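You operate a simulated robot arm through the tools that you are given. There is no shell and no other tool. Be economical: measure what you need, move in short steps, check, and stop when the job is done.

You are at the controls of a simulated two-armed robot. One attempt, no reset.

## Task
Wipe up the spill on the top of the pump bench with the green towel and put it back.

Only the result counts: the job must be done as asked and must still hold three seconds after the hand-in. Knocking over, shifting, dropping, spilling or breaking anything else fails it. Flat cloth is picked up by pressing the open fingertips on it (5 to 10 N) and closing them slowly along it; thin cloth reads only 2 to 8 mm in the jaws.

## Robot
Two 7-joint arms with two-finger parallel grippers on one trunk, on a base that drives. Base frame: it is fixed to the floor where the robot stands at the start and does not move with it; the origin is under the middle of the robot, x ahead of it, y to its left, z up; the surface under the hand at the start is at about z = 820. Lengths are in mm, angles in degrees, forces in N, time in s.
The left shoulder is at the start at [114, 171, 1176], the right one opposite. With the tool pointing down near the work surface each hand reaches from about 380 to 900 mm from the robot's upright axis, wherever it stands, measured 20 degrees to its own side. Payload 4.4 kg a hand.
Tool frame (each hand has its own): the origin (TCP) lies between the finger pads and is the grasp point; the fingertips stand 23 mm ahead of it; z points along the fingers, y is the line along which they close. The gripper opens to 94 mm. The fingers are 38 mm wide and 10 mm thick; the gripper's body (54 by 96 mm) begins 39 mm behind the TCP.
Orientation is that of the tool frame in the base frame, as a unit quaternion [w, x, y, z]. With the fingers straight down and closing along the base's y, the tool's x points along the base's -x, its y along +y and its z along -z.

## Interface
- The arms move only by the tool nudge_tool. It takes "left_series", "right_series" or both (then of equal length, played together; a hand with none holds still); each is a list of rows, each a list of 7 numbers: the shift along the base's x, y, z in units of 400 mm (1.0 is 400 mm), then the turn, a rotation vector about the base's x, y, z in units of 120 degrees (1.0 is 120 degrees), then the opening, from 0 (shut) to 1 (fully open). In form: [[x, y, z, wx, wy, wz, gripper], ...]. A call has 1 to 12 rows; each row is the pose to reach, as a shift and turn from the pose commanded when the call began. A call with a number of a shift or a turn outside -1 to 1 is refused whole. Rows are played at 5 a second. More than 50 mm and 8.6 degrees between two rows, or a gripper value outside its range, and nothing of the call is played. A pose out of reach is approached as far as the arm can. The call stops where the force on the tool passes 40 N (or 10 N more than at its start, if that is more) or the arm is blocked; 0.2 s more then pass. Each finger travels about 72 mm/s and halts on what it meets, pressing with about 25 N; the grip force reading is that of the motor and also rises with nothing between the fingers. The clock runs only during rows and for 0.2 s after the last one: add rows that repeat a pose to give the fingers time. It gives the time, the measured TCP pose, the force on the tool (base axes), the opening and the grip force at its end, in the units of the frame above (readings bear some noise), with the torque about the TCP (base axes, N m) and any sound that the robot's microphone picked up.
- Cameras (640 x 400 px; columns grow to the right, rows downward): "scene" is now at [219.3, -33.2, 1316.3]; the picture's right is [-0.38, -0.93, 0.00], its down [-0.56, 0.23, -0.79] and it looks along [0.74, -0.30, -0.61] (base axes); focal length 285 px, centre (320, 200). "left" rides on the left gripper at [86, -16, -75] in its tool frame; the picture's right is [0.18, 0.98, 0.00], its down [-0.58, 0.11, -0.81] and it looks along [-0.79, 0.15, 0.59] (tool axes); focal length 243 px, centre (320, 200). "right" rides on the right gripper at [86, 16, -75] in its tool frame; the picture's right is [-0.18, 0.98, 0.00], its down [-0.58, -0.11, -0.81] and it looks along [-0.79, -0.15, 0.59] (tool axes); focal length 243 px, centre (320, 200). There is no depth. A picture from a camera that has moved, and an enlarged one, comes with that camera's place and axes in the base frame and with its lens.
- capture(camera): a new picture of that camera. No time passes.
- lift_body(by): slides the trunk up (or, below 0, down) by that many mm; the arms and the scene camera ride with it, the base frame stays. It gives what a move gives, with no picture.
- drive_base(legs): drives the robot by 1 to 6 legs, each [ahead, left, turn to the left] in mm, mm and degrees, along the robot's own axes; the way and the turn of a leg run together, so that a leg with both is an arc; at most 1500 mm and 180 degrees a leg. The arms and the cameras ride along, it lands a little off, and it stops where it bumps. It gives what a move gives.
- pan_tilt(pan, tilt): turns the head with the scene camera to pan (to the left, within 80 degrees either way) and tilt (down, from -29 to 69), counted from straight ahead of the robot. It gives what a move gives.
- zoom(camera, box): a new picture of the part [left, top, right, bottom] of that camera's present view, enlarged. No time passes.
- job_done(): hands the job in; it is judged then, once.

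Work in short steps. Places have to be worked out from the pictures, the camera data and where the tool is seen: move nearer, look again, correct. Check each grasp and each placing, and mend what went wrong. You have 120 turns and 92 pictures in all, those below and enlarged ones among them. Open the grippers and draw the arms clear of the work before you hand the job in, unless the task says otherwise; then end with one line.

The tools are called after "Emit:" as a command line: name --argument value ..., lists and objects as JSON in quotes. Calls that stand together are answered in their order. nudge_tool: Moves the arms, as the interface text tells. Its arguments: {"type":"object","properties":{"left_series":{"type":"array","items":{"type":"array","items":{"type":"number"}}},"right_series":{"type":"array","items":{"type":"array","items":{"type":"number"}}}},"required":[]} The other tools are called the same way: lift_body (by) slides the trunk up or down; drive_base (legs) drives the base; pan_tilt (pan, tilt) turns the head that bears the scene camera; capture (camera) takes a picture; zoom (camera, box) takes an enlarged picture of a part of a camera's view; job_done () hands the job in.

At the start:

```text
clock: 0.0
left_tool_pos: [450.5, 90.4, 1044.1]
left_tool_rot: [0.0, 0.001, 1.0, 0.0]
left_ft_force: [-0.4, -0.5, -0.2]
left_wrist_torque: [0.02, -0.04, 0.04]
left_finger_gap: 94.0
left_gripper_force: 0.1
right_tool_pos: [400.0, -227.6, 1133.7]
right_tool_rot: [0.0, -0.001, 1.0, 0.0]
right_ft_force: [0.0, -0.7, -0.6]
right_wrist_torque: [0.0, 0.0, 0.04]
right_finger_gap: 93.8
right_gripper_force: 0.2
trunk travel left (down, up): [-189.0, 200.0]
robot x, y, heading: [0.5, -3.8, 0.1]
head pan, tilt: [-22.3, 37.4]
```

scene: 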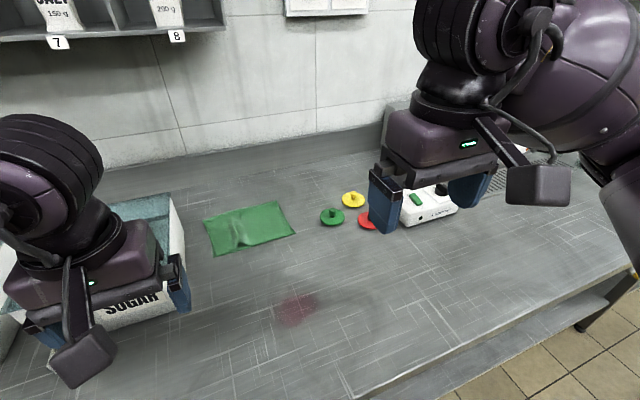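
right: 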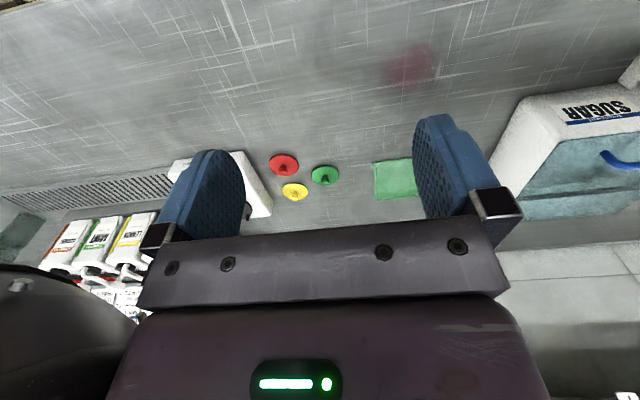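
left: 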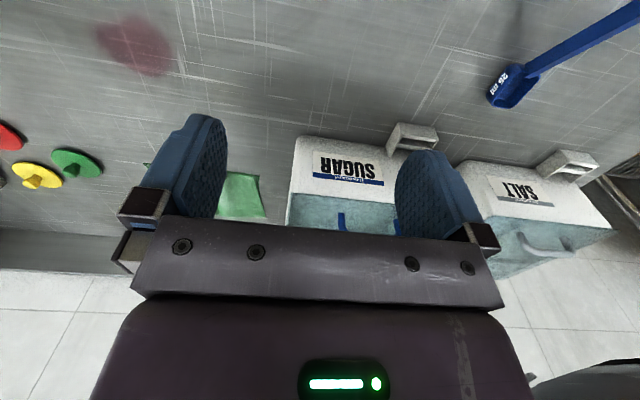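

I judge the towel to be near [780,-68] and a spill near [523,-106], both on the bench in front. Before I commit, I'll look around to check which bench is the "pump bench" and where else there may be spills.

Emit:
pan_tilt --pan -65 --tilt 25

Emit:
capture --camera "scene"

Emit:
pan_tilt --pan 50 --tilt 25

Emit:
capture --camera "scene"

Emit:
pan_tilt --pan 0 --tilt 25

Emit:
capture --camera "scene"

```text
clock: 1.1
left_tool_pos: [449.6, 89.0, 1044.3]
left_tool_rot: [0.0, 0.001, 1.0, 0.0]
left_ft_force: [-0.1, 0.8, 0.2]
left_wrist_torque: [0.02, 0.02, -0.01]
left_finger_gap: 93.7
left_gripper_force: 0.0
right_tool_pos: [398.0, -227.0, 1134.1]
right_tool_rot: [0.0, 0.001, 1.0, 0.0]
right_ft_force: [0.2, 0.0, -0.9]
right_wrist_torque: [0.0, 0.02, 0.0]
right_finger_gap: 94.2
right_gripper_force: 0.0
trunk travel left (down, up): [-189.0, 200.0]
robot x, y, heading: [3.0, 0.1, -0.1]
head pan, tilt: [-65.0, 25.0]
```

```text
88 pictures are left
camera scene: at [178.1, -83.8, 1335.7], right [-0.91, -0.42, 0.0], down [-0.18, 0.38, -0.91], along [0.38, -0.82, -0.42], focal length 285 px, centre (320, 200)
```

scene: 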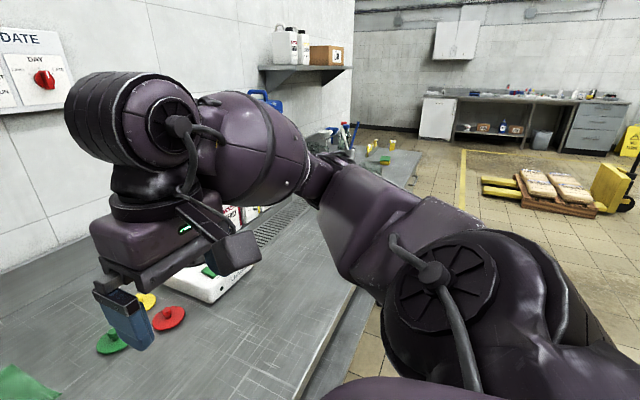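

```text
clock: 3.0
left_tool_pos: [451.2, 89.9, 1045.3]
left_tool_rot: [0.0, 0.0, 1.0, 0.0]
left_ft_force: [0.3, 0.4, 0.0]
left_wrist_torque: [0.01, -0.01, 0.0]
left_finger_gap: 94.0
left_gripper_force: 0.1
right_tool_pos: [397.7, -227.6, 1133.3]
right_tool_rot: [-0.001, 0.0, 1.0, 0.0]
right_ft_force: [-0.3, -0.7, 0.9]
right_wrist_torque: [0.01, 0.0, -0.01]
right_finger_gap: 93.9
right_gripper_force: 0.1
trunk travel left (down, up): [-189.0, 200.0]
robot x, y, heading: [-3.6, 1.6, -0.1]
head pan, tilt: [50.0, 25.0]
```

```text
87 pictures are left
camera scene: at [198.3, 70.2, 1335.7], right [0.77, -0.64, 0.0], down [-0.27, -0.32, -0.91], along [0.58, 0.69, -0.42], focal length 285 px, centre (320, 200)
```

scene: 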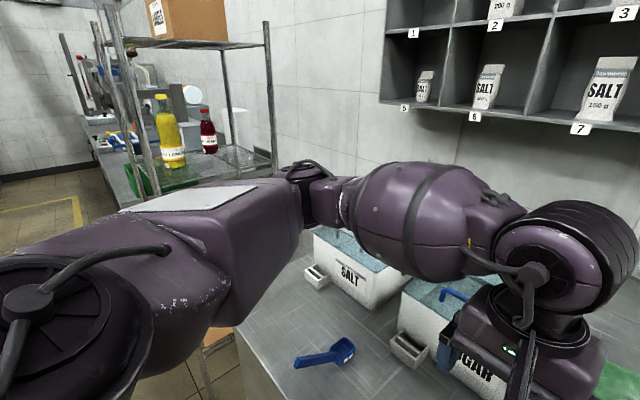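

```text
clock: 4.2
left_tool_pos: [449.1, 89.3, 1044.9]
left_tool_rot: [0.0, 0.0, 1.0, 0.001]
left_ft_force: [-1.0, 0.5, -0.2]
left_wrist_torque: [0.03, -0.04, 0.04]
left_finger_gap: 94.0
left_gripper_force: 0.0
right_tool_pos: [399.5, -227.0, 1133.3]
right_tool_rot: [0.0, -0.001, 1.0, 0.0]
right_ft_force: [0.2, 0.0, 0.9]
right_wrist_torque: [0.02, -0.02, 0.01]
right_finger_gap: 94.0
right_gripper_force: 0.2
trunk travel left (down, up): [-189.0, 200.0]
robot x, y, heading: [1.0, 2.1, 0.0]
head pan, tilt: [0.0, 25.0]
```

```text
86 pictures are left
camera scene: at [231.2, -0.2, 1335.7], right [0.0, -1.0, 0.0], down [-0.42, 0.0, -0.91], along [0.91, 0.0, -0.42], focal length 285 px, centre (320, 200)
```

scene: 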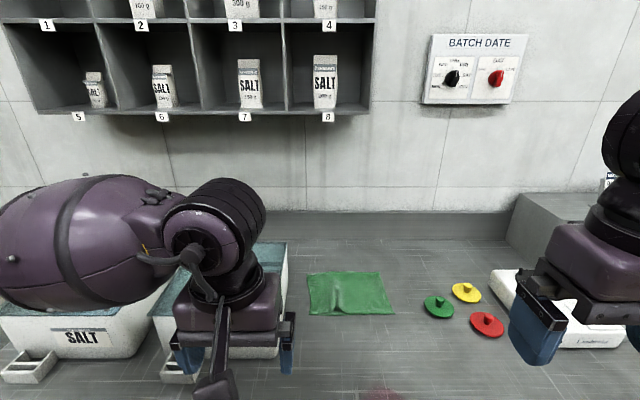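

There is another bench to the left (with something green) and one to the right. I'll zoom on these to find the "pump bench".

Emit:
pan_tilt --pan 75 --tilt 20

Emit:
capture --camera "scene"

Emit:
zoom --camera "scene" --box '[240, 80, 480, 230]'

Emit:
pan_tilt --pan -65 --tilt 20

Emit:
zoom --camera "scene" --box '[220, 70, 460, 220]'

Emit:
zoom --camera "right" --box '[0, 140, 260, 300]'

```text
clock: 5.7
left_tool_pos: [450.5, 90.0, 1045.9]
left_tool_rot: [0.0, 0.0, 1.0, 0.0]
left_ft_force: [0.1, -0.1, 0.5]
left_wrist_torque: [0.03, 0.01, 0.0]
left_finger_gap: 93.9
left_gripper_force: 0.1
right_tool_pos: [398.4, -226.9, 1133.5]
right_tool_rot: [0.0, 0.0, 1.0, 0.0]
right_ft_force: [0.0, -0.4, -0.1]
right_wrist_torque: [0.0, 0.0, -0.01]
right_finger_gap: 93.8
right_gripper_force: 0.0
trunk travel left (down, up): [-189.0, 200.0]
robot x, y, heading: [1.8, 0.4, -0.1]
head pan, tilt: [75.0, 20.0]
```

```text
85 pictures are left
camera scene: at [163.2, 89.6, 1343.8], right [0.97, -0.26, 0.0], down [-0.09, -0.33, -0.94], along [0.24, 0.91, -0.34], focal length 285 px, centre (320, 200)
```

scene: 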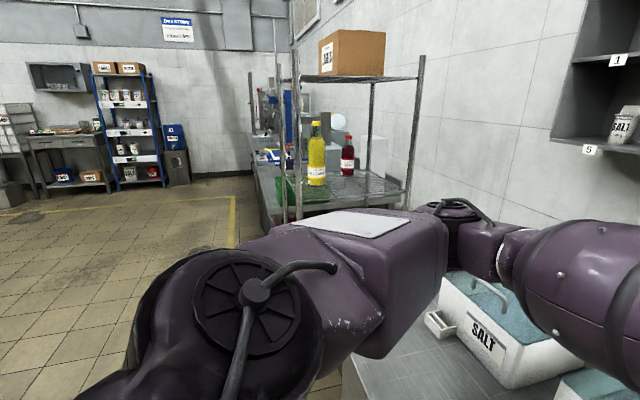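

```text
2.67 times, centred on (360, 155) of scene
camera zoom: at [163.2, 89.6, 1343.8], right [0.97, -0.26, 0.0], down [-0.09, -0.33, -0.94], along [0.24, 0.91, -0.34], focal length 761 px, centre (213, 320)
```

zoom: 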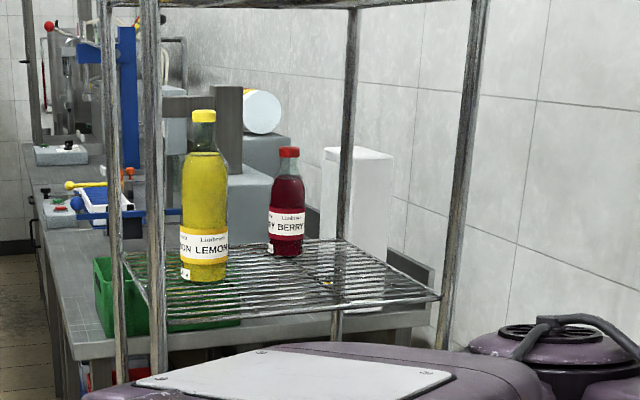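

```text
clock: 7.9
left_tool_pos: [450.3, 88.8, 1044.4]
left_tool_rot: [0.0, 0.001, 1.0, -0.001]
left_ft_force: [-0.7, -0.5, 0.0]
left_wrist_torque: [0.01, -0.01, 0.03]
left_finger_gap: 93.9
left_gripper_force: 0.0
right_tool_pos: [397.7, -227.6, 1132.7]
right_tool_rot: [0.001, 0.0, 1.0, 0.0]
right_ft_force: [-0.4, 0.0, 0.6]
right_wrist_torque: [-0.03, 0.03, 0.04]
right_finger_gap: 94.0
right_gripper_force: 0.0
trunk travel left (down, up): [-189.0, 200.0]
robot x, y, heading: [2.4, 3.9, 0.1]
head pan, tilt: [-65.0, 20.0]
```

```text
2.67 times, centred on (340, 145) of scene
camera zoom: at [178.5, -84.7, 1343.8], right [-0.91, -0.42, 0.0], down [-0.14, 0.31, -0.94], along [0.4, -0.85, -0.34], focal length 761 px, centre (267, 347)
```

zoom: 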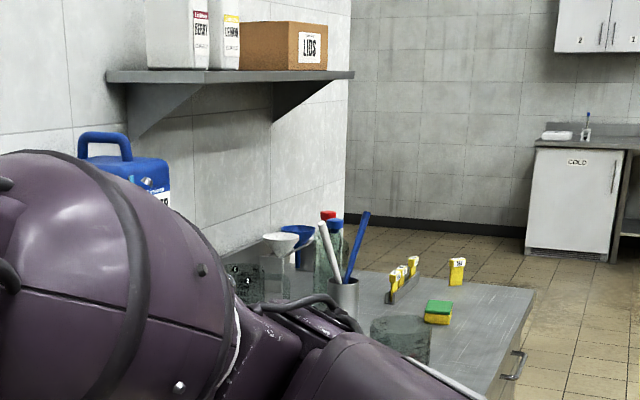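

```text
2.46 times, centred on (130, 220) of right
camera zoom: at [312.3, -210.4, 1207.9], right [0.18, 0.98, 0.0], down [0.58, -0.11, 0.81], along [0.79, -0.15, -0.59], focal length 597 px, centre (788, 151)
```

zoom: 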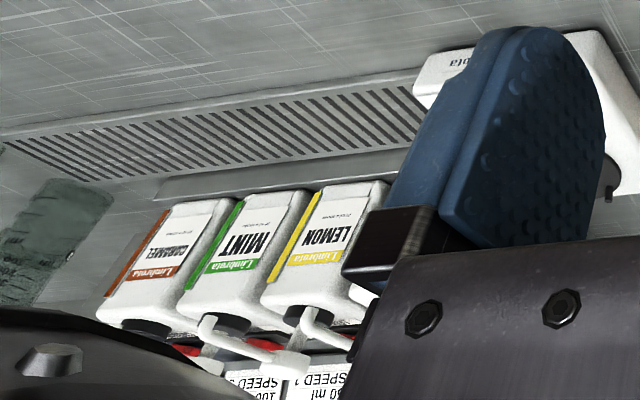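

The syrup pumps stand on this bench, so this is the pump bench, and it holds the only red spill and the only green towel I can see. The towel spans about x 719–865, y -170…28, with a ridge near y≈-40. I move the left arm away and bring the right hand toward the towel for a look.

Emit:
nudge_tool --left_series '[[-0.016, 0.05, 0.031, 0, 0, 0, 1], [-0.031, 0.1, 0.062, 0, 0, 0, 1], [-0.047, 0.15, 0.094, 0, 0, 0, 1], [-0.062, 0.2, 0.125, 0, 0, 0, 1], [-0.078, 0.25, 0.156, 0, 0, 0, 1], [-0.094, 0.3, 0.19, 0, 0, 0, 1], [-0.11, 0.35, 0.22, 0, 0, 0, 1], [-0.125, 0.4, 0.25, 0, 0, 0, 1]]' --right_series '[[0.07, 0.05, -0.05, 0, 0, 0, 1], [0.14, 0.1, -0.1, 0, 0, 0, 1], [0.21, 0.15, -0.15, 0, 0, 0, 1], [0.28, 0.2, -0.2, 0, 0, 0, 1], [0.35, 0.26, -0.25, 0, 0, 0, 1], [0.42, 0.32, -0.3, 0, 0, 0, 1], [0.49, 0.38, -0.35, 0, 0, 0, 1], [0.56, 0.44, -0.4, 0, 0, 0, 1]]'

Emit:
pan_tilt --pan 0 --tilt 45

Emit:
capture --camera "scene"

Emit:
capture --camera "right"

```text
clock: 9.7
left_tool_pos: [397.5, 252.3, 1146.1]
left_tool_rot: [0.0, 0.0, 1.0, -0.001]
left_ft_force: [-0.3, 0.9, 0.4]
left_wrist_torque: [-0.01, 0.0, 0.0]
left_finger_gap: 93.9
left_gripper_force: 0.1
right_tool_pos: [623.0, -49.9, 974.7]
right_tool_rot: [0.0, 0.0, 1.0, 0.0]
right_ft_force: [0.2, 0.3, 0.6]
right_wrist_torque: [-0.02, 0.02, 0.01]
right_finger_gap: 94.2
right_gripper_force: 0.1
trunk travel left (down, up): [-189.0, 200.0]
robot x, y, heading: [-2.3, 1.6, 0.1]
head pan, tilt: [-65.0, 20.0]
```

```text
clock: 11.1
left_tool_pos: [397.3, 251.3, 1145.7]
left_tool_rot: [0.0, -0.001, 1.0, 0.0]
left_ft_force: [-0.4, -0.2, 0.6]
left_wrist_torque: [-0.01, 0.0, -0.01]
left_finger_gap: 94.1
left_gripper_force: 0.1
right_tool_pos: [622.0, -52.2, 975.4]
right_tool_rot: [0.0, -0.001, 1.0, 0.0]
right_ft_force: [0.1, 0.6, 0.1]
right_wrist_torque: [-0.01, -0.02, -0.03]
right_finger_gap: 94.1
right_gripper_force: 0.1
trunk travel left (down, up): [-189.0, 200.0]
robot x, y, heading: [-1.3, 3.1, 0.2]
head pan, tilt: [0.0, 45.0]
```

```text
81 pictures are left
camera scene: at [220.4, -0.4, 1305.2], right [0.0, -1.0, 0.0], down [-0.71, 0.0, -0.71], along [0.71, 0.0, -0.71], focal length 285 px, centre (320, 200)
```

scene: 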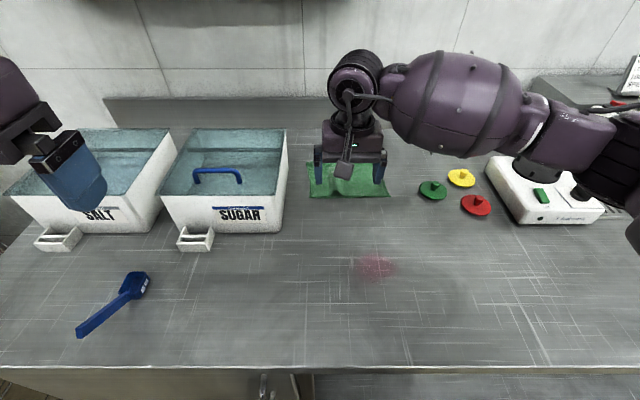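

```text
80 pictures are left
camera right: at [535.9, -34.5, 1049.0], right [0.18, 0.98, 0.0], down [0.58, -0.11, 0.81], along [0.79, -0.15, -0.59], focal length 243 px, centre (320, 200)
```

right: 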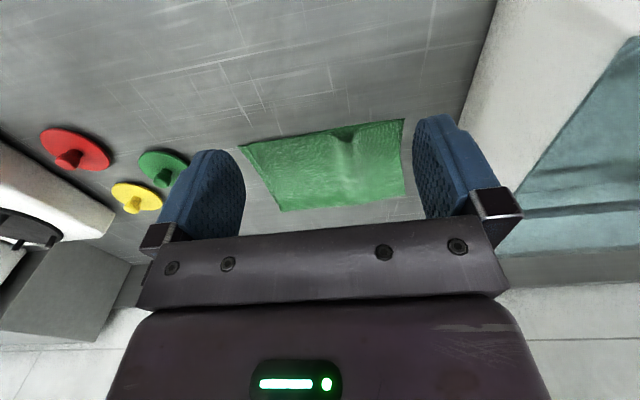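

The ridge in the cloth runs along x near y≈-40, from about x=710 to 750. I move to above [743,-41] with the jaws part open.

Emit:
nudge_tool --right_series '[[0.075, 0.006, -0.062, 0, 0, 0, 0.8], [0.15, 0.012, -0.125, 0, 0, 0, 0.6], [0.225, 0.018, -0.187, 0, 0, 0, 0.6], [0.302, 0.025, -0.25, 0, 0, 0, 0.6], [0.302, 0.025, -0.27, 0, 0, 0, 0.6]]'

Emit:
capture --camera "right"

Emit:
zoom --camera "scene" --box '[270, 90, 430, 210]'

```text
clock: 12.3
left_tool_pos: [397.7, 250.4, 1146.6]
left_tool_rot: [0.0, 0.001, 1.0, 0.0]
left_ft_force: [-0.8, -0.3, -0.2]
left_wrist_torque: [0.03, -0.02, 0.02]
left_finger_gap: 94.3
left_gripper_force: 0.0
right_tool_pos: [743.8, -41.6, 864.6]
right_tool_rot: [0.0, 0.0, 1.0, 0.0]
right_ft_force: [0.5, -0.1, -0.1]
right_wrist_torque: [0.01, 0.02, -0.03]
right_finger_gap: 56.3
right_gripper_force: 0.0
trunk travel left (down, up): [-189.0, 200.0]
robot x, y, heading: [0.3, -1.2, -0.2]
head pan, tilt: [0.0, 45.0]
```

```text
79 pictures are left
camera right: at [658.1, -24.2, 938.8], right [0.18, 0.98, 0.0], down [0.58, -0.11, 0.81], along [0.79, -0.15, -0.59], focal length 243 px, centre (320, 200)
```

right: 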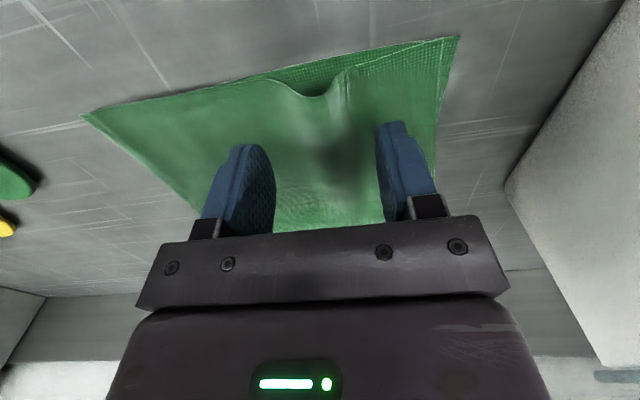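

```text
3.33 times, centred on (350, 150) of scene
camera zoom: at [220.1, -0.7, 1305.3], right [0.0, -1.0, 0.0], down [-0.71, 0.0, -0.71], along [0.71, 0.0, -0.71], focal length 951 px, centre (220, 367)
```

zoom: 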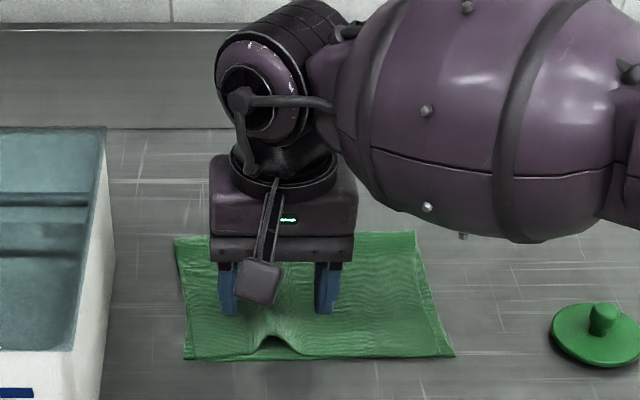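

The arch in the front edge is centred at about y=-41 and is some 45 mm wide. I shift slightly toward it and come down in small steps until light contact.

Emit:
nudge_tool --right_series '[[-0.025, 0, -0.02, 0, 0, 0, 0.6], [-0.025, 0, -0.04, 0, 0, 0, 0.6], [-0.025, 0, -0.045, 0, 0, 0, 0.6]]'

Emit:
nudge_tool --right_series '[[0, 0, -0.005, 0, 0, 0, 0.6], [0, 0, -0.008, 0, 0, 0, 0.6]]'

```text
clock: 13.1
left_tool_pos: [398.0, 251.2, 1146.7]
left_tool_rot: [0.0, 0.0, 1.0, 0.0]
left_ft_force: [0.1, -0.1, 0.5]
left_wrist_torque: [-0.03, 0.01, 0.01]
left_finger_gap: 93.9
left_gripper_force: 0.0
right_tool_pos: [733.5, -41.3, 847.2]
right_tool_rot: [0.0, 0.0, 1.0, 0.0]
right_ft_force: [0.1, -0.4, -0.3]
right_wrist_torque: [-0.02, 0.03, 0.0]
right_finger_gap: 56.3
right_gripper_force: 0.0
trunk travel left (down, up): [-189.0, 200.0]
robot x, y, heading: [-0.8, -0.9, -0.2]
head pan, tilt: [0.0, 45.0]
```

```text
clock: 13.7
left_tool_pos: [398.3, 251.3, 1146.7]
left_tool_rot: [0.002, 0.0, 1.0, 0.0]
left_ft_force: [0.5, 0.3, 0.1]
left_wrist_torque: [-0.01, -0.03, -0.01]
left_finger_gap: 93.9
left_gripper_force: 0.1
right_tool_pos: [734.0, -41.2, 846.3]
right_tool_rot: [0.001, -0.001, 1.0, 0.0]
right_ft_force: [-1.5, 1.9, 6.5]
right_wrist_torque: [-0.01, 0.13, 0.0]
right_finger_gap: 56.2
right_gripper_force: 0.1
trunk travel left (down, up): [-189.0, 200.0]
robot x, y, heading: [-2.0, -1.3, 0.0]
head pan, tilt: [0.0, 45.0]
```

The fingertips are pressing at 6.5 N, which is in the wanted range. I now close them slowly along the cloth.

Emit:
nudge_tool --right_series '[[0, 0, 0, 0, 0, 0, 0.53], [0, 0, 0, 0, 0, 0, 0.46], [0, 0, 0, 0, 0, 0, 0.39], [0, 0, 0, 0, 0, 0, 0.32], [0, 0, 0, 0, 0, 0, 0.25], [0, 0, 0, 0, 0, 0, 0.18], [0, 0, 0, 0, 0, 0, 0.11], [0, 0, 0, 0, 0, 0, 0.05], [0, 0, 0, 0, 0, 0, 0], [0, 0, 0, 0, 0, 0, 0]]'

Emit:
capture --camera "right"

```text
clock: 15.9
left_tool_pos: [396.1, 251.1, 1145.9]
left_tool_rot: [0.001, -0.001, 1.0, 0.0]
left_ft_force: [-0.7, 0.5, 0.2]
left_wrist_torque: [0.03, -0.01, -0.03]
left_finger_gap: 93.9
left_gripper_force: 0.1
right_tool_pos: [733.1, -41.5, 846.4]
right_tool_rot: [0.001, 0.0, 1.0, 0.0]
right_ft_force: [1.0, -0.2, 15.0]
right_wrist_torque: [-0.03, 0.12, 0.02]
right_finger_gap: 6.4
right_gripper_force: 24.7
trunk travel left (down, up): [-189.0, 200.0]
robot x, y, heading: [-0.9, -1.7, 0.1]
head pan, tilt: [0.0, 45.0]
```

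```text
77 pictures are left
camera right: at [647.0, -24.6, 919.7], right [0.18, 0.98, 0.0], down [0.58, -0.11, 0.81], along [0.79, -0.15, -0.59], focal length 243 px, centre (320, 200)
```

right: 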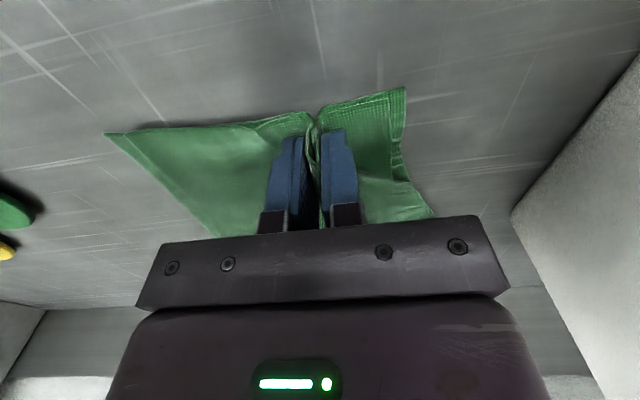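

Grasped, with a 6.4 mm cloth reading and both halves of the arch between the pads. I lift it a little and carry it toward the far edge of the spill, which lies at about x 490–555, y -70…-152.

Emit:
nudge_tool --right_series '[[0, 0, 0.05, 0, 0, 0, 0], [-0.03, -0.02, 0.12, 0, 0, 0, 0], [-0.1, -0.04, 0.15, 0, 0, 0, 0], [-0.2, -0.07, 0.15, 0, 0, 0, 0], [-0.3, -0.1, 0.15, 0, 0, 0, 0], [-0.35, -0.1, 0.15, 0, 0, 0, 0]]'

Emit:
capture --camera "scene"

Emit:
capture --camera "right"

```text
clock: 17.3
left_tool_pos: [396.1, 251.8, 1145.7]
left_tool_rot: [0.0, 0.0, 1.0, 0.001]
left_ft_force: [0.6, 0.2, -0.6]
left_wrist_torque: [0.01, 0.01, 0.01]
left_finger_gap: 93.9
left_gripper_force: 0.0
right_tool_pos: [592.7, -82.6, 905.2]
right_tool_rot: [0.001, 0.0, 1.0, 0.001]
right_ft_force: [-0.7, -0.2, -0.2]
right_wrist_torque: [-0.01, 0.02, -0.02]
right_finger_gap: 6.1
right_gripper_force: 25.3
trunk travel left (down, up): [-189.0, 200.0]
robot x, y, heading: [-0.9, 0.1, 0.1]
head pan, tilt: [0.0, 45.0]
```

```text
76 pictures are left
camera scene: at [220.4, -0.2, 1305.1], right [0.0, -1.0, 0.0], down [-0.71, 0.0, -0.71], along [0.71, 0.0, -0.71], focal length 285 px, centre (320, 200)
```

scene: 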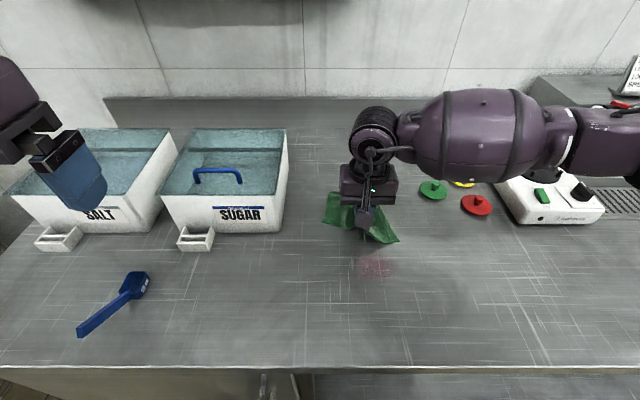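

```text
75 pictures are left
camera right: at [506.8, -65.3, 979.7], right [0.18, 0.98, 0.0], down [0.58, -0.11, 0.81], along [0.79, -0.15, -0.59], focal length 243 px, centre (320, 200)
```

right: 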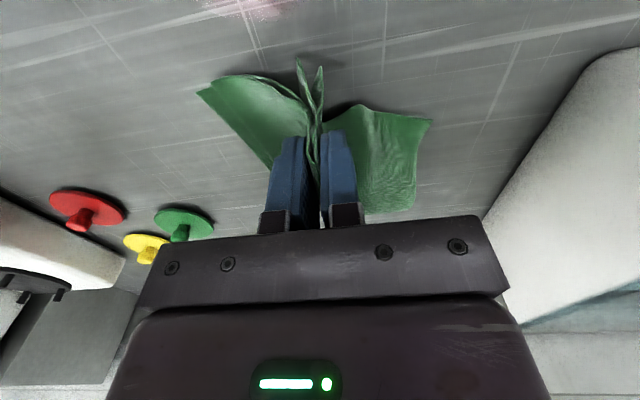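

The grasp is firm. I lower just behind the spill and drag the pressed cloth across it toward the robot at y≈-82.

Emit:
nudge_tool --right_series '[[-0.02, 0, -0.07, 0, 0, 0, 0], [-0.03, 0, -0.13, 0, 0, 0, 0], [-0.03, 0, -0.145, 0, 0, 0, 0]]'

Emit:
nudge_tool --right_series '[[0, 0, -0.006, 0, 0, 0, 0], [-0.05, 0, -0.006, 0, 0, 0, 0], [-0.1, 0, -0.006, 0, 0, 0, 0], [-0.15, 0, -0.006, 0, 0, 0, 0], [-0.2, 0, -0.006, 0, 0, 0, 0], [-0.25, 0, -0.006, 0, 0, 0, 0]]'

```text
clock: 18.1
left_tool_pos: [396.9, 250.9, 1147.0]
left_tool_rot: [0.002, 0.0, 1.0, 0.0]
left_ft_force: [0.4, 0.9, 0.2]
left_wrist_torque: [0.0, 0.02, -0.01]
left_finger_gap: 93.9
left_gripper_force: 0.1
right_tool_pos: [581.0, -80.7, 847.3]
right_tool_rot: [0.002, 0.0, 1.0, 0.001]
right_ft_force: [1.3, 0.4, 7.6]
right_wrist_torque: [0.02, 0.04, 0.02]
right_finger_gap: 6.2
right_gripper_force: 24.7
trunk travel left (down, up): [-189.0, 200.0]
robot x, y, heading: [-1.2, 0.7, -0.1]
head pan, tilt: [0.0, 45.0]
```

```text
clock: 19.3
left_tool_pos: [396.6, 249.5, 1145.9]
left_tool_rot: [0.0, 0.001, 1.0, 0.0]
left_ft_force: [-0.1, 0.2, 0.6]
left_wrist_torque: [-0.02, 0.03, 0.01]
left_finger_gap: 94.1
left_gripper_force: 0.1
right_tool_pos: [506.9, -79.6, 848.6]
right_tool_rot: [0.003, -0.001, 1.0, 0.003]
right_ft_force: [-3.3, -2.7, 24.6]
right_wrist_torque: [-0.1, 0.36, 0.04]
right_finger_gap: 6.1
right_gripper_force: 25.2
trunk travel left (down, up): [-189.0, 200.0]
robot x, y, heading: [-1.1, -0.6, -0.4]
head pan, tilt: [0.0, 45.0]
stopped in row 6 (right hand): the force on the tool passed its limit at 41 N (the readings are from after the stop); the commanded pose is now the measured one
```

The force grew as cloth bunched under the tips, so I ease the pressure a little, finish the stroke, then lift and look.

Emit:
nudge_tool --right_series '[[-0.01, 0, 0.003, 0, 0, 0, 0], [-0.05, 0, 0.003, 0, 0, 0, 0], [-0.09, 0, 0.003, 0, 0, 0, 0]]'

Emit:
nudge_tool --right_series '[[0, 0, 0.08, 0, 0, 0, 0], [0.1, 0, 0.16, 0, 0, 0, 0], [0.2, -0.04, 0.18, 0, 0, 0, 0], [0.31, -0.04, 0.18, 0, 0, 0, 0], [0.31, -0.04, 0.18, 0, 0, 0, 0]]'

Emit:
capture --camera "scene"

Emit:
capture --camera "right"

```text
clock: 20.1
left_tool_pos: [396.9, 252.2, 1145.4]
left_tool_rot: [0.001, -0.001, 1.0, 0.0]
left_ft_force: [-0.1, 0.4, 0.4]
left_wrist_torque: [-0.01, 0.03, 0.04]
left_finger_gap: 93.8
left_gripper_force: 0.0
right_tool_pos: [471.6, -80.3, 847.7]
right_tool_rot: [0.004, 0.0, 1.0, 0.001]
right_ft_force: [5.1, 0.0, 16.4]
right_wrist_torque: [0.01, 0.07, 0.0]
right_finger_gap: 6.2
right_gripper_force: 24.7
trunk travel left (down, up): [-189.0, 200.0]
robot x, y, heading: [-1.2, 1.7, 0.0]
head pan, tilt: [0.0, 45.0]
```

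```text
refused: row 2 steps farther than a row can; nothing moved
```

```text
74 pictures are left
camera scene: at [219.9, -0.1, 1305.3], right [0.0, -1.0, 0.0], down [-0.71, 0.0, -0.71], along [0.71, 0.0, -0.71], focal length 285 px, centre (320, 200)
```

scene: 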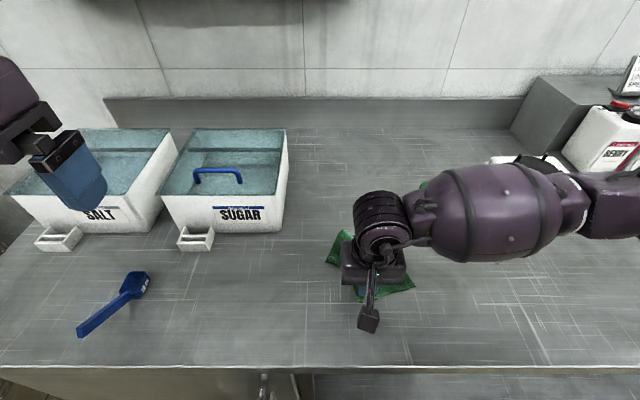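

```text
73 pictures are left
camera right: at [384.6, -64.0, 921.7], right [0.18, 0.98, 0.0], down [0.58, -0.11, 0.81], along [0.8, -0.15, -0.59], focal length 243 px, centre (320, 200)
```

right: 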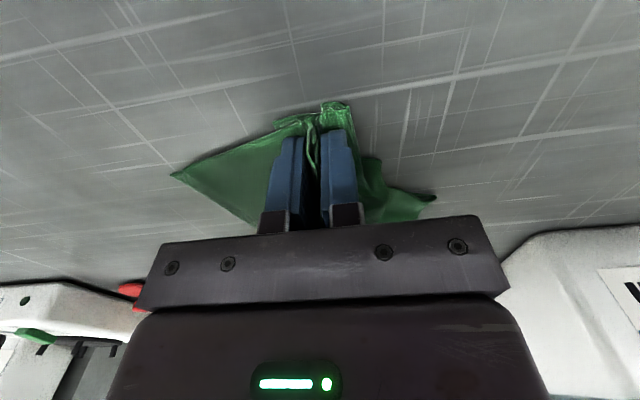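

The stroke is finished. I lift and carry back beyond the spill to see what remains.

Emit:
nudge_tool --right_series '[[0, 0, 0.1, 0, 0, 0, 0], [0.06, 0, 0.18, 0, 0, 0, 0], [0.16, -0.04, 0.2, 0, 0, 0, 0], [0.26, -0.07, 0.2, 0, 0, 0, 0], [0.31, -0.07, 0.2, 0, 0, 0, 0]]'

Emit:
zoom --camera "scene" --box '[240, 150, 480, 300]'

```text
clock: 21.3
left_tool_pos: [397.5, 251.4, 1144.5]
left_tool_rot: [-0.001, 0.0, 1.0, 0.0]
left_ft_force: [0.2, 0.3, 0.3]
left_wrist_torque: [-0.01, 0.05, -0.01]
left_finger_gap: 94.1
left_gripper_force: 0.1
right_tool_pos: [595.5, -109.1, 926.4]
right_tool_rot: [0.002, 0.0, 1.0, 0.002]
right_ft_force: [-0.4, 0.4, -0.1]
right_wrist_torque: [-0.01, 0.01, 0.02]
right_finger_gap: 5.8
right_gripper_force: 25.2
trunk travel left (down, up): [-189.0, 200.0]
robot x, y, heading: [3.2, 1.8, 0.1]
head pan, tilt: [0.0, 45.0]
```

```text
2.67 times, centred on (360, 225) of scene
camera zoom: at [220.6, -0.1, 1305.1], right [0.0, -1.0, 0.0], down [-0.71, 0.0, -0.71], along [0.71, 0.0, -0.71], focal length 761 px, centre (213, 133)
```

zoom: 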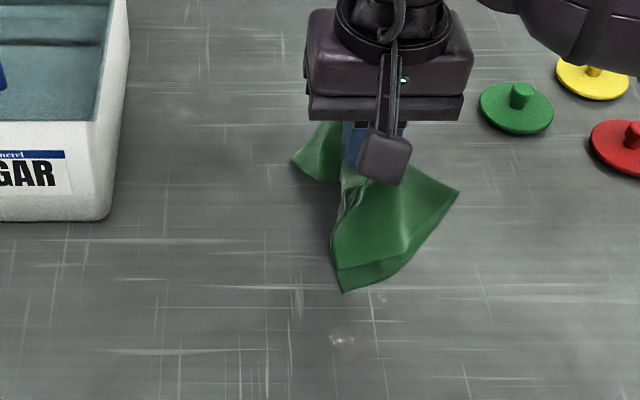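

Most of the spill is gone, with faint marks left around [496,-90] and farther right. I make a second stroke at y≈-112.

Emit:
nudge_tool --right_series '[[-0.02, 0, -0.1, 0, 0, 0, 0], [-0.03, 0, -0.17, 0, 0, 0, 0], [-0.03, 0, -0.198, 0, 0, 0, 0], [-0.08, 0, -0.199, 0, 0, 0, 0], [-0.13, 0, -0.199, 0, 0, 0, 0], [-0.18, 0, -0.199, 0, 0, 0, 0], [-0.23, 0, -0.199, 0, 0, 0, 0], [-0.28, 0, -0.199, 0, 0, 0, 0], [-0.32, 0, -0.199, 0, 0, 0, 0]]'

```text
clock: 23.3
left_tool_pos: [397.9, 251.5, 1146.8]
left_tool_rot: [0.001, 0.0, 1.0, -0.001]
left_ft_force: [0.2, -1.0, -0.3]
left_wrist_torque: [0.03, 0.02, -0.06]
left_finger_gap: 94.1
left_gripper_force: 0.0
right_tool_pos: [467.9, -108.8, 849.2]
right_tool_rot: [0.006, 0.0, 1.0, 0.003]
right_ft_force: [11.0, 0.6, 38.0]
right_wrist_torque: [0.17, -0.24, -0.03]
right_finger_gap: 6.0
right_gripper_force: 25.1
trunk travel left (down, up): [-189.0, 200.0]
robot x, y, heading: [1.0, 4.0, 0.0]
head pan, tilt: [0.0, 45.0]
```

That pressed well, with 38 N at the end. I lift, go back and do a lighter third stroke at y≈-140.

Emit:
nudge_tool --right_series '[[0, 0, 0.1, 0, 0, 0, 0], [0.06, -0.02, 0.18, 0, 0, 0, 0], [0.16, -0.05, 0.2, 0, 0, 0, 0], [0.26, -0.07, 0.2, 0, 0, 0, 0], [0.29, -0.075, 0.2, 0, 0, 0, 0], [0.28, -0.075, 0.1, 0, 0, 0, 0], [0.28, -0.075, 0.02, 0, 0, 0, 0], [0.28, -0.075, 0.005, 0, 0, 0, 0]]'

Emit:
nudge_tool --right_series '[[-0.05, 0, -0.003, 0, 0, 0, 0], [-0.1, 0, -0.003, 0, 0, 0, 0], [-0.15, 0, -0.003, 0, 0, 0, 0], [-0.2, 0, -0.003, 0, 0, 0, 0], [-0.25, 0, -0.003, 0, 0, 0, 0], [-0.28, 0, -0.003, 0, 0, 0, 0]]'

```text
clock: 25.1
left_tool_pos: [397.2, 250.8, 1147.0]
left_tool_rot: [0.001, -0.001, 1.0, 0.0]
left_ft_force: [-0.6, -0.2, -0.2]
left_wrist_torque: [0.0, 0.02, 0.02]
left_finger_gap: 94.0
left_gripper_force: 0.1
right_tool_pos: [579.2, -139.0, 852.0]
right_tool_rot: [0.004, -0.001, 1.0, 0.001]
right_ft_force: [-0.4, 0.2, 9.7]
right_wrist_torque: [0.04, 0.05, 0.01]
right_finger_gap: 5.9
right_gripper_force: 25.2
trunk travel left (down, up): [-189.0, 200.0]
robot x, y, heading: [6.8, -3.0, -0.2]
head pan, tilt: [0.0, 45.0]
```

```text
clock: 26.5
left_tool_pos: [396.6, 251.7, 1147.3]
left_tool_rot: [0.0, 0.0, 1.0, -0.001]
left_ft_force: [0.9, -0.2, 0.9]
left_wrist_torque: [0.0, -0.05, 0.02]
left_finger_gap: 94.1
left_gripper_force: 0.1
right_tool_pos: [468.6, -138.4, 849.8]
right_tool_rot: [0.005, 0.0, 1.0, 0.001]
right_ft_force: [9.8, -0.4, 35.9]
right_wrist_torque: [0.16, -0.18, -0.06]
right_finger_gap: 5.8
right_gripper_force: 24.8
trunk travel left (down, up): [-189.0, 200.0]
robot x, y, heading: [-0.5, 4.9, -0.0]
head pan, tilt: [0.0, 45.0]
```

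I lift well up and carry the cloth back over its original place, then inspect the bench.

Emit:
nudge_tool --right_series '[[0, 0, 0.1, 0, 0, 0, 0], [0.03, 0.01, 0.21, 0, 0, 0, 0], [0.1, 0.04, 0.3, 0, 0, 0, 0], [0.2, 0.07, 0.34, 0, 0, 0, 0], [0.3, 0.1, 0.36, 0, 0, 0, 0], [0.4, 0.13, 0.38, 0, 0, 0, 0]]'

Emit:
capture --camera "scene"

Emit:
zoom --camera "scene" --box '[290, 200, 470, 320]'

```text
clock: 27.9
left_tool_pos: [397.1, 251.8, 1144.5]
left_tool_rot: [0.0, 0.0, 1.0, -0.001]
left_ft_force: [0.3, -0.6, -0.3]
left_wrist_torque: [-0.01, 0.04, 0.0]
left_finger_gap: 94.0
left_gripper_force: 0.1
right_tool_pos: [628.5, -84.0, 998.9]
right_tool_rot: [0.002, -0.002, 1.0, 0.001]
right_ft_force: [0.5, -0.2, 0.3]
right_wrist_torque: [0.03, 0.03, 0.01]
right_finger_gap: 5.9
right_gripper_force: 24.9
trunk travel left (down, up): [-189.0, 200.0]
robot x, y, heading: [-1.5, -2.5, -0.2]
head pan, tilt: [0.0, 45.0]
```

```text
71 pictures are left
camera scene: at [220.9, 0.3, 1305.0], right [0.0, -1.0, 0.0], down [-0.71, 0.0, -0.71], along [0.71, 0.0, -0.71], focal length 285 px, centre (320, 200)
```

scene: 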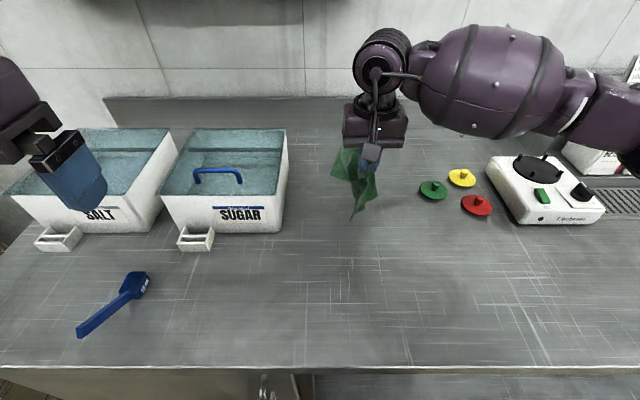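

```text
3.33 times, centred on (380, 260) of scene
camera zoom: at [220.9, 0.3, 1305.0], right [0.0, -1.0, 0.0], down [-0.71, 0.0, -0.71], along [0.71, 0.0, -0.71], focal length 951 px, centre (120, 0)
```

zoom: 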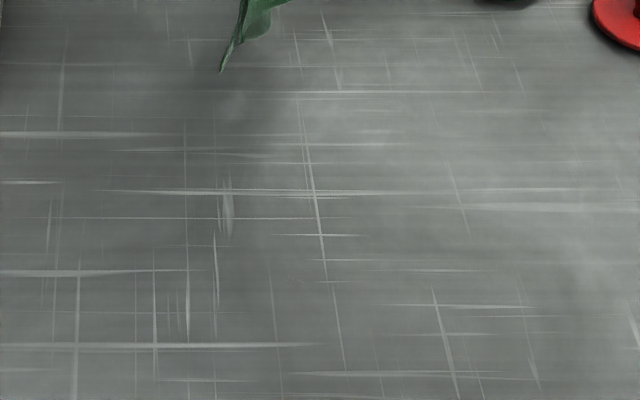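

The bench is clean and nothing else has moved. The shelf front is at about x≈860, z≈1235, so I keep the hand low and at x≤825, then lay the towel down rear edge first.

Emit:
nudge_tool --right_series '[[0.09, 0.02, -0.03, 0, 0, 0, 0], [0.19, 0.045, -0.06, 0, 0, 0, 0], [0.29, 0.07, -0.08, 0, 0, 0, 0], [0.39, 0.09, -0.09, 0, 0, 0, 0], [0.49, 0.105, -0.09, 0, 0, 0, 0], [0.49, 0.105, -0.12, 0, 0, 0, 0], [0.49, 0.105, -0.12, 0, 0, 0, 0]]'

Emit:
capture --camera "scene"

Emit:
capture --camera "right"

```text
clock: 29.5
left_tool_pos: [397.0, 251.7, 1146.3]
left_tool_rot: [0.0, 0.0, 1.0, -0.001]
left_ft_force: [-0.3, 0.4, 0.2]
left_wrist_torque: [-0.04, 0.02, 0.04]
left_finger_gap: 94.1
left_gripper_force: 0.0
right_tool_pos: [822.0, -45.7, 951.4]
right_tool_rot: [0.002, -0.001, 1.0, 0.0]
right_ft_force: [-0.2, -0.2, -0.4]
right_wrist_torque: [0.03, -0.02, 0.04]
right_finger_gap: 5.5
right_gripper_force: 25.2
trunk travel left (down, up): [-189.0, 200.0]
robot x, y, heading: [0.5, -1.1, -0.1]
head pan, tilt: [0.0, 45.0]
```

```text
69 pictures are left
camera scene: at [220.2, 0.3, 1305.2], right [0.0, -1.0, 0.0], down [-0.71, 0.0, -0.71], along [0.71, 0.0, -0.71], focal length 285 px, centre (320, 200)
```

scene: 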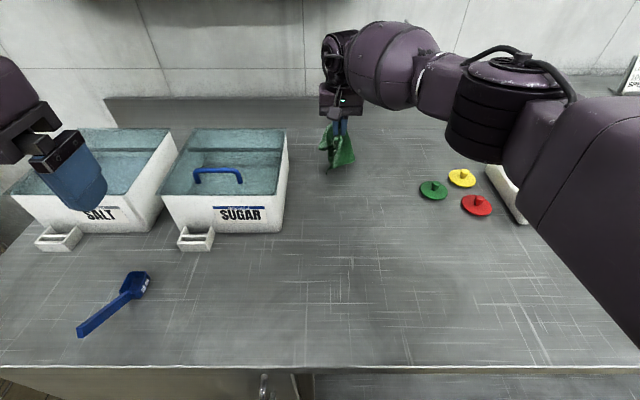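

```text
68 pictures are left
camera right: at [735.1, -28.2, 1025.2], right [0.18, 0.98, 0.0], down [0.58, -0.11, 0.81], along [0.8, -0.15, -0.59], focal length 243 px, centre (320, 200)
```

right: 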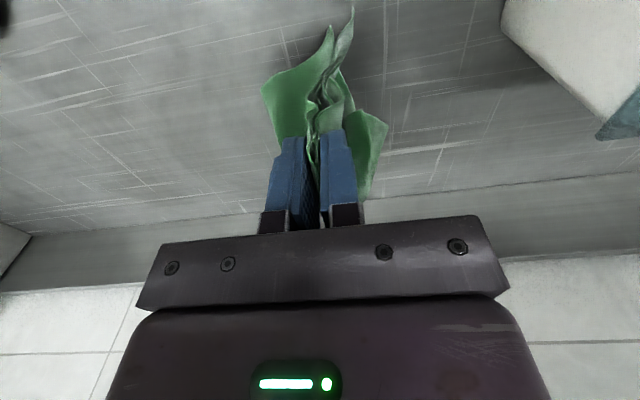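

The towel hangs folded below the fingers. I lower it while drawing back toward the robot so it spreads behind the hand, ending near x≈735.

Emit:
nudge_tool --right_series '[[0, 0, -0.08, 0, 0, 0, 0], [-0.01, 0, -0.14, 0, 0, 0, 0], [-0.05, 0, -0.18, 0, 0, 0, 0], [-0.09, 0, -0.21, 0, 0, 0, 0], [-0.13, 0, -0.23, 0, 0, 0, 0], [-0.17, 0, -0.24, 0, 0, 0, 0], [-0.21, 0, -0.245, 0, 0, 0, 0]]'

Emit:
capture --camera "right"

Emit:
zoom --camera "scene" --box '[270, 90, 430, 210]'

```text
clock: 31.1
left_tool_pos: [397.9, 252.0, 1145.7]
left_tool_rot: [0.0, -0.001, 1.0, 0.0]
left_ft_force: [-0.6, 0.2, 0.8]
left_wrist_torque: [0.0, 0.02, -0.03]
left_finger_gap: 94.2
left_gripper_force: 0.0
right_tool_pos: [740.6, -43.8, 853.7]
right_tool_rot: [0.003, 0.0, 1.0, 0.002]
right_ft_force: [0.3, 0.6, 0.5]
right_wrist_torque: [0.01, 0.0, 0.0]
right_finger_gap: 5.8
right_gripper_force: 24.8
trunk travel left (down, up): [-189.0, 200.0]
robot x, y, heading: [-0.1, -2.1, 0.0]
head pan, tilt: [0.0, 45.0]
```

```text
67 pictures are left
camera right: at [652.3, -28.1, 927.4], right [0.18, 0.98, 0.0], down [0.58, -0.11, 0.81], along [0.8, -0.15, -0.59], focal length 243 px, centre (320, 200)
```

right: 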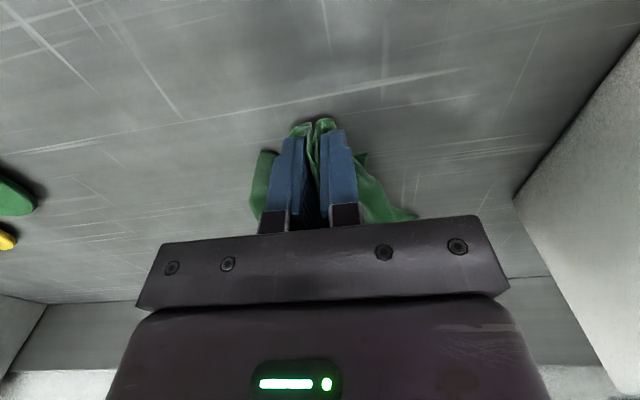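

```text
3.33 times, centred on (350, 150) of scene
camera zoom: at [220.3, -0.5, 1305.2], right [0.0, -1.0, 0.0], down [-0.71, 0.0, -0.71], along [0.71, 0.0, -0.71], focal length 951 px, centre (220, 367)
```

zoom: 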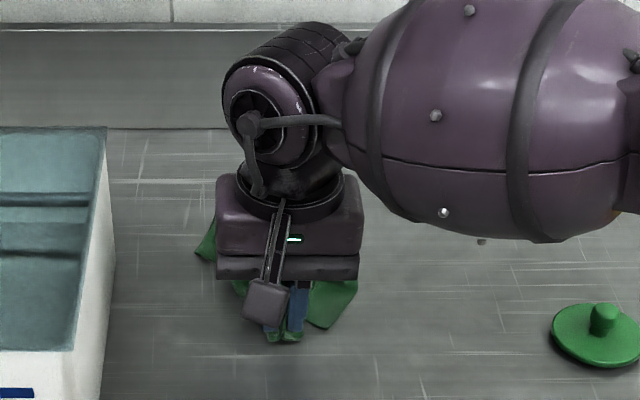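

The towel is down, gathered a bit behind the hand. I shift it about 25 mm to the right to centre it on its original place, touch down, and open slowly so the fingers spread the cloth.

Emit:
nudge_tool --right_series '[[0, -0.03, 0.005, 0, 0, 0, 0], [-0.005, -0.065, 0.005, 0, 0, 0, 0], [-0.005, -0.065, -0.012, 0, 0, 0, 0], [-0.005, -0.065, -0.015, 0, 0, 0, 0.1], [-0.005, -0.065, -0.015, 0, 0, 0, 0.2], [-0.005, -0.065, -0.015, 0, 0, 0, 0.3], [-0.005, -0.065, -0.015, 0, 0, 0, 0.45], [-0.005, -0.065, -0.015, 0, 0, 0, 0.6], [-0.005, -0.065, -0.015, 0, 0, 0, 0.75], [-0.005, -0.065, -0.015, 0, 0, 0, 0.75]]'

Emit:
capture --camera "right"

```text
clock: 33.3
left_tool_pos: [397.1, 252.0, 1146.4]
left_tool_rot: [0.0, 0.0, 1.0, 0.0]
left_ft_force: [0.4, 0.0, 1.2]
left_wrist_torque: [0.0, 0.01, 0.03]
left_finger_gap: 93.9
left_gripper_force: 0.0
right_tool_pos: [737.4, -70.4, 847.7]
right_tool_rot: [0.003, 0.0, 1.0, 0.001]
right_ft_force: [-0.8, 1.0, 0.4]
right_wrist_torque: [-0.02, -0.02, -0.02]
right_finger_gap: 70.2
right_gripper_force: 0.1
trunk travel left (down, up): [-189.0, 200.0]
robot x, y, heading: [0.1, 0.6, -0.2]
head pan, tilt: [0.0, 45.0]
```

```text
65 pictures are left
camera right: at [650.7, -53.3, 922.2], right [0.18, 0.98, 0.0], down [0.58, -0.11, 0.81], along [0.8, -0.15, -0.59], focal length 243 px, centre (320, 200)
```

right: 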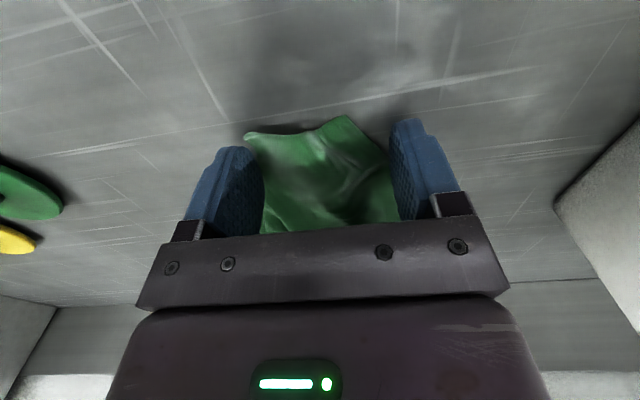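

Released; the cloth lies free between the fingers. I raise the hand straight up and draw it back toward its start pose, then check.

Emit:
nudge_tool --right_series '[[0, 0, 0.06, 0, 0, 0, 0.75], [0, 0, 0.14, 0, 0, 0, 0.75], [-0.03, 0, 0.25, 0, 0, 0, 0.75], [-0.12, -0.04, 0.32, 0, 0, 0, 0.9], [-0.21, -0.08, 0.38, 0, 0, 0, 1], [-0.3, -0.13, 0.44, 0, 0, 0, 1], [-0.39, -0.18, 0.5, 0, 0, 0, 1], [-0.48, -0.23, 0.54, 0, 0, 0, 1], [-0.57, -0.28, 0.58, 0, 0, 0, 1], [-0.66, -0.32, 0.62, 0, 0, 0, 1], [-0.75, -0.36, 0.66, 0, 0, 0, 1], [-0.84, -0.4, 0.7, 0, 0, 0, 1]]'

Emit:
capture --camera "scene"

Emit:
zoom --camera "scene" --box '[280, 130, 440, 230]'

```text
clock: 35.9
left_tool_pos: [400.4, 251.2, 1143.8]
left_tool_rot: [-0.002, -0.001, 1.0, 0.0]
left_ft_force: [0.2, 0.1, 0.1]
left_wrist_torque: [-0.03, 0.06, 0.01]
left_finger_gap: 94.0
left_gripper_force: 0.1
right_tool_pos: [401.5, -231.7, 1126.5]
right_tool_rot: [0.0, 0.0, 1.0, 0.0]
right_ft_force: [0.1, -0.6, 0.7]
right_wrist_torque: [0.05, 0.07, -0.01]
right_finger_gap: 94.2
right_gripper_force: 0.1
trunk travel left (down, up): [-189.0, 200.0]
robot x, y, heading: [3.1, 1.5, 0.2]
head pan, tilt: [0.0, 45.0]
```

```text
64 pictures are left
camera scene: at [223.2, -0.5, 1304.3], right [0.0, -1.0, 0.0], down [-0.71, 0.0, -0.71], along [0.71, 0.0, -0.71], focal length 285 px, centre (320, 200)
```

scene: 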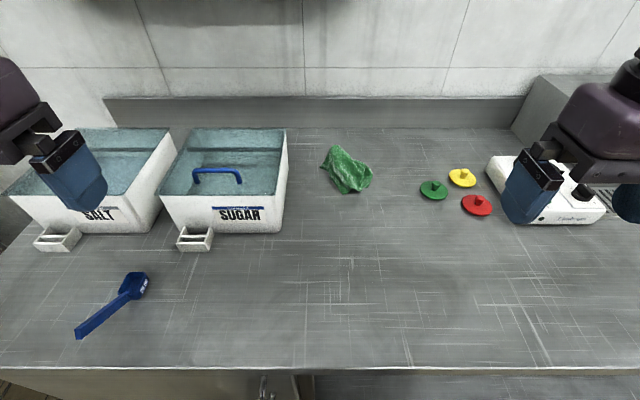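

```text
4.00 times, centred on (360, 180) of scene
camera zoom: at [223.2, -0.5, 1304.3], right [0.0, -1.0, 0.0], down [-0.71, 0.0, -0.71], along [0.71, 0.0, -0.71], focal length 1141 px, centre (160, 280)
```

zoom: 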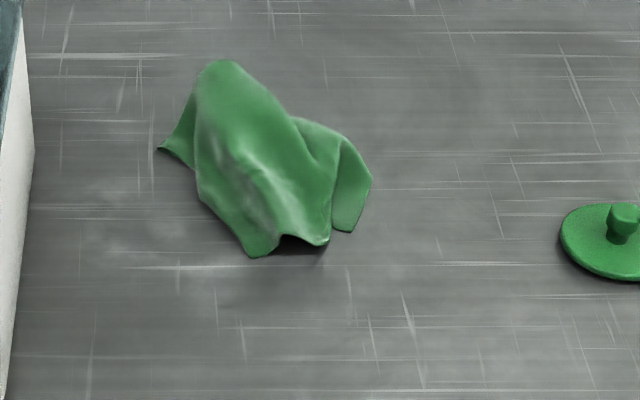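

The towel now lies centred near [797,-72], its original place (the centre was about [788,-71]), and the knobs, boxes and scoop haven't moved. I do a last check of the wiped area and the right part of the bench.

Emit:
zoom --camera "scene" --box '[300, 200, 460, 300]'

Emit:
pan_tilt --pan -35 --tilt 50

Emit:
capture --camera "scene"

```text
4.00 times, centred on (380, 250) of scene
camera zoom: at [223.2, -0.5, 1304.3], right [0.0, -1.0, 0.0], down [-0.71, 0.0, -0.71], along [0.71, 0.0, -0.71], focal length 1141 px, centre (80, 0)
```

zoom: 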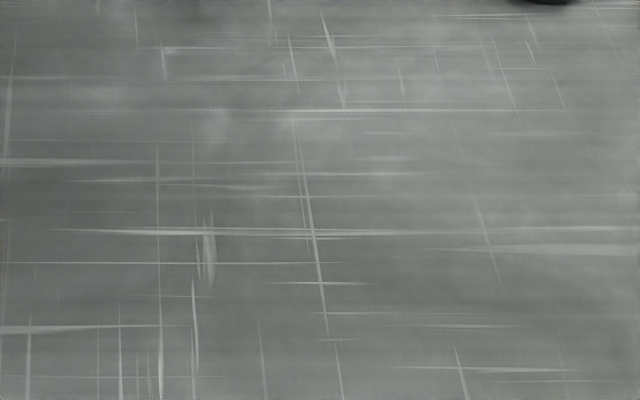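

```text
clock: 36.9
left_tool_pos: [397.1, 251.9, 1146.2]
left_tool_rot: [0.0, 0.0, 1.0, 0.0]
left_ft_force: [-0.9, 0.2, -0.4]
left_wrist_torque: [0.02, 0.0, -0.03]
left_finger_gap: 93.9
left_gripper_force: 0.0
right_tool_pos: [400.4, -230.3, 1127.9]
right_tool_rot: [0.001, -0.001, 1.0, 0.0]
right_ft_force: [0.1, -0.6, 0.4]
right_wrist_torque: [-0.01, 0.03, 0.03]
right_finger_gap: 94.1
right_gripper_force: 0.0
trunk travel left (down, up): [-189.0, 200.0]
robot x, y, heading: [2.1, 2.9, -0.1]
head pan, tilt: [-35.0, 50.0]
```

```text
61 pictures are left
camera scene: at [202.3, -44.4, 1298.2], right [-0.57, -0.82, 0.0], down [-0.63, 0.44, -0.64], along [0.53, -0.37, -0.77], focal length 285 px, centre (320, 200)
```

scene: 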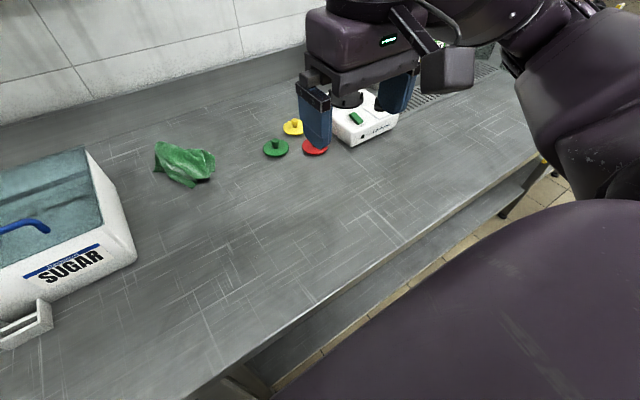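

The bench is clean, the towel is back in place, and both hands are open and clear, so I hand in.

Emit:
job_done

```text
The job is handed in.
```

I wiped the red spill off the pump bench with the green towel and put the towel back in its original spot, where it now lies crumpled instead of flat; nothing else on the bench moved.
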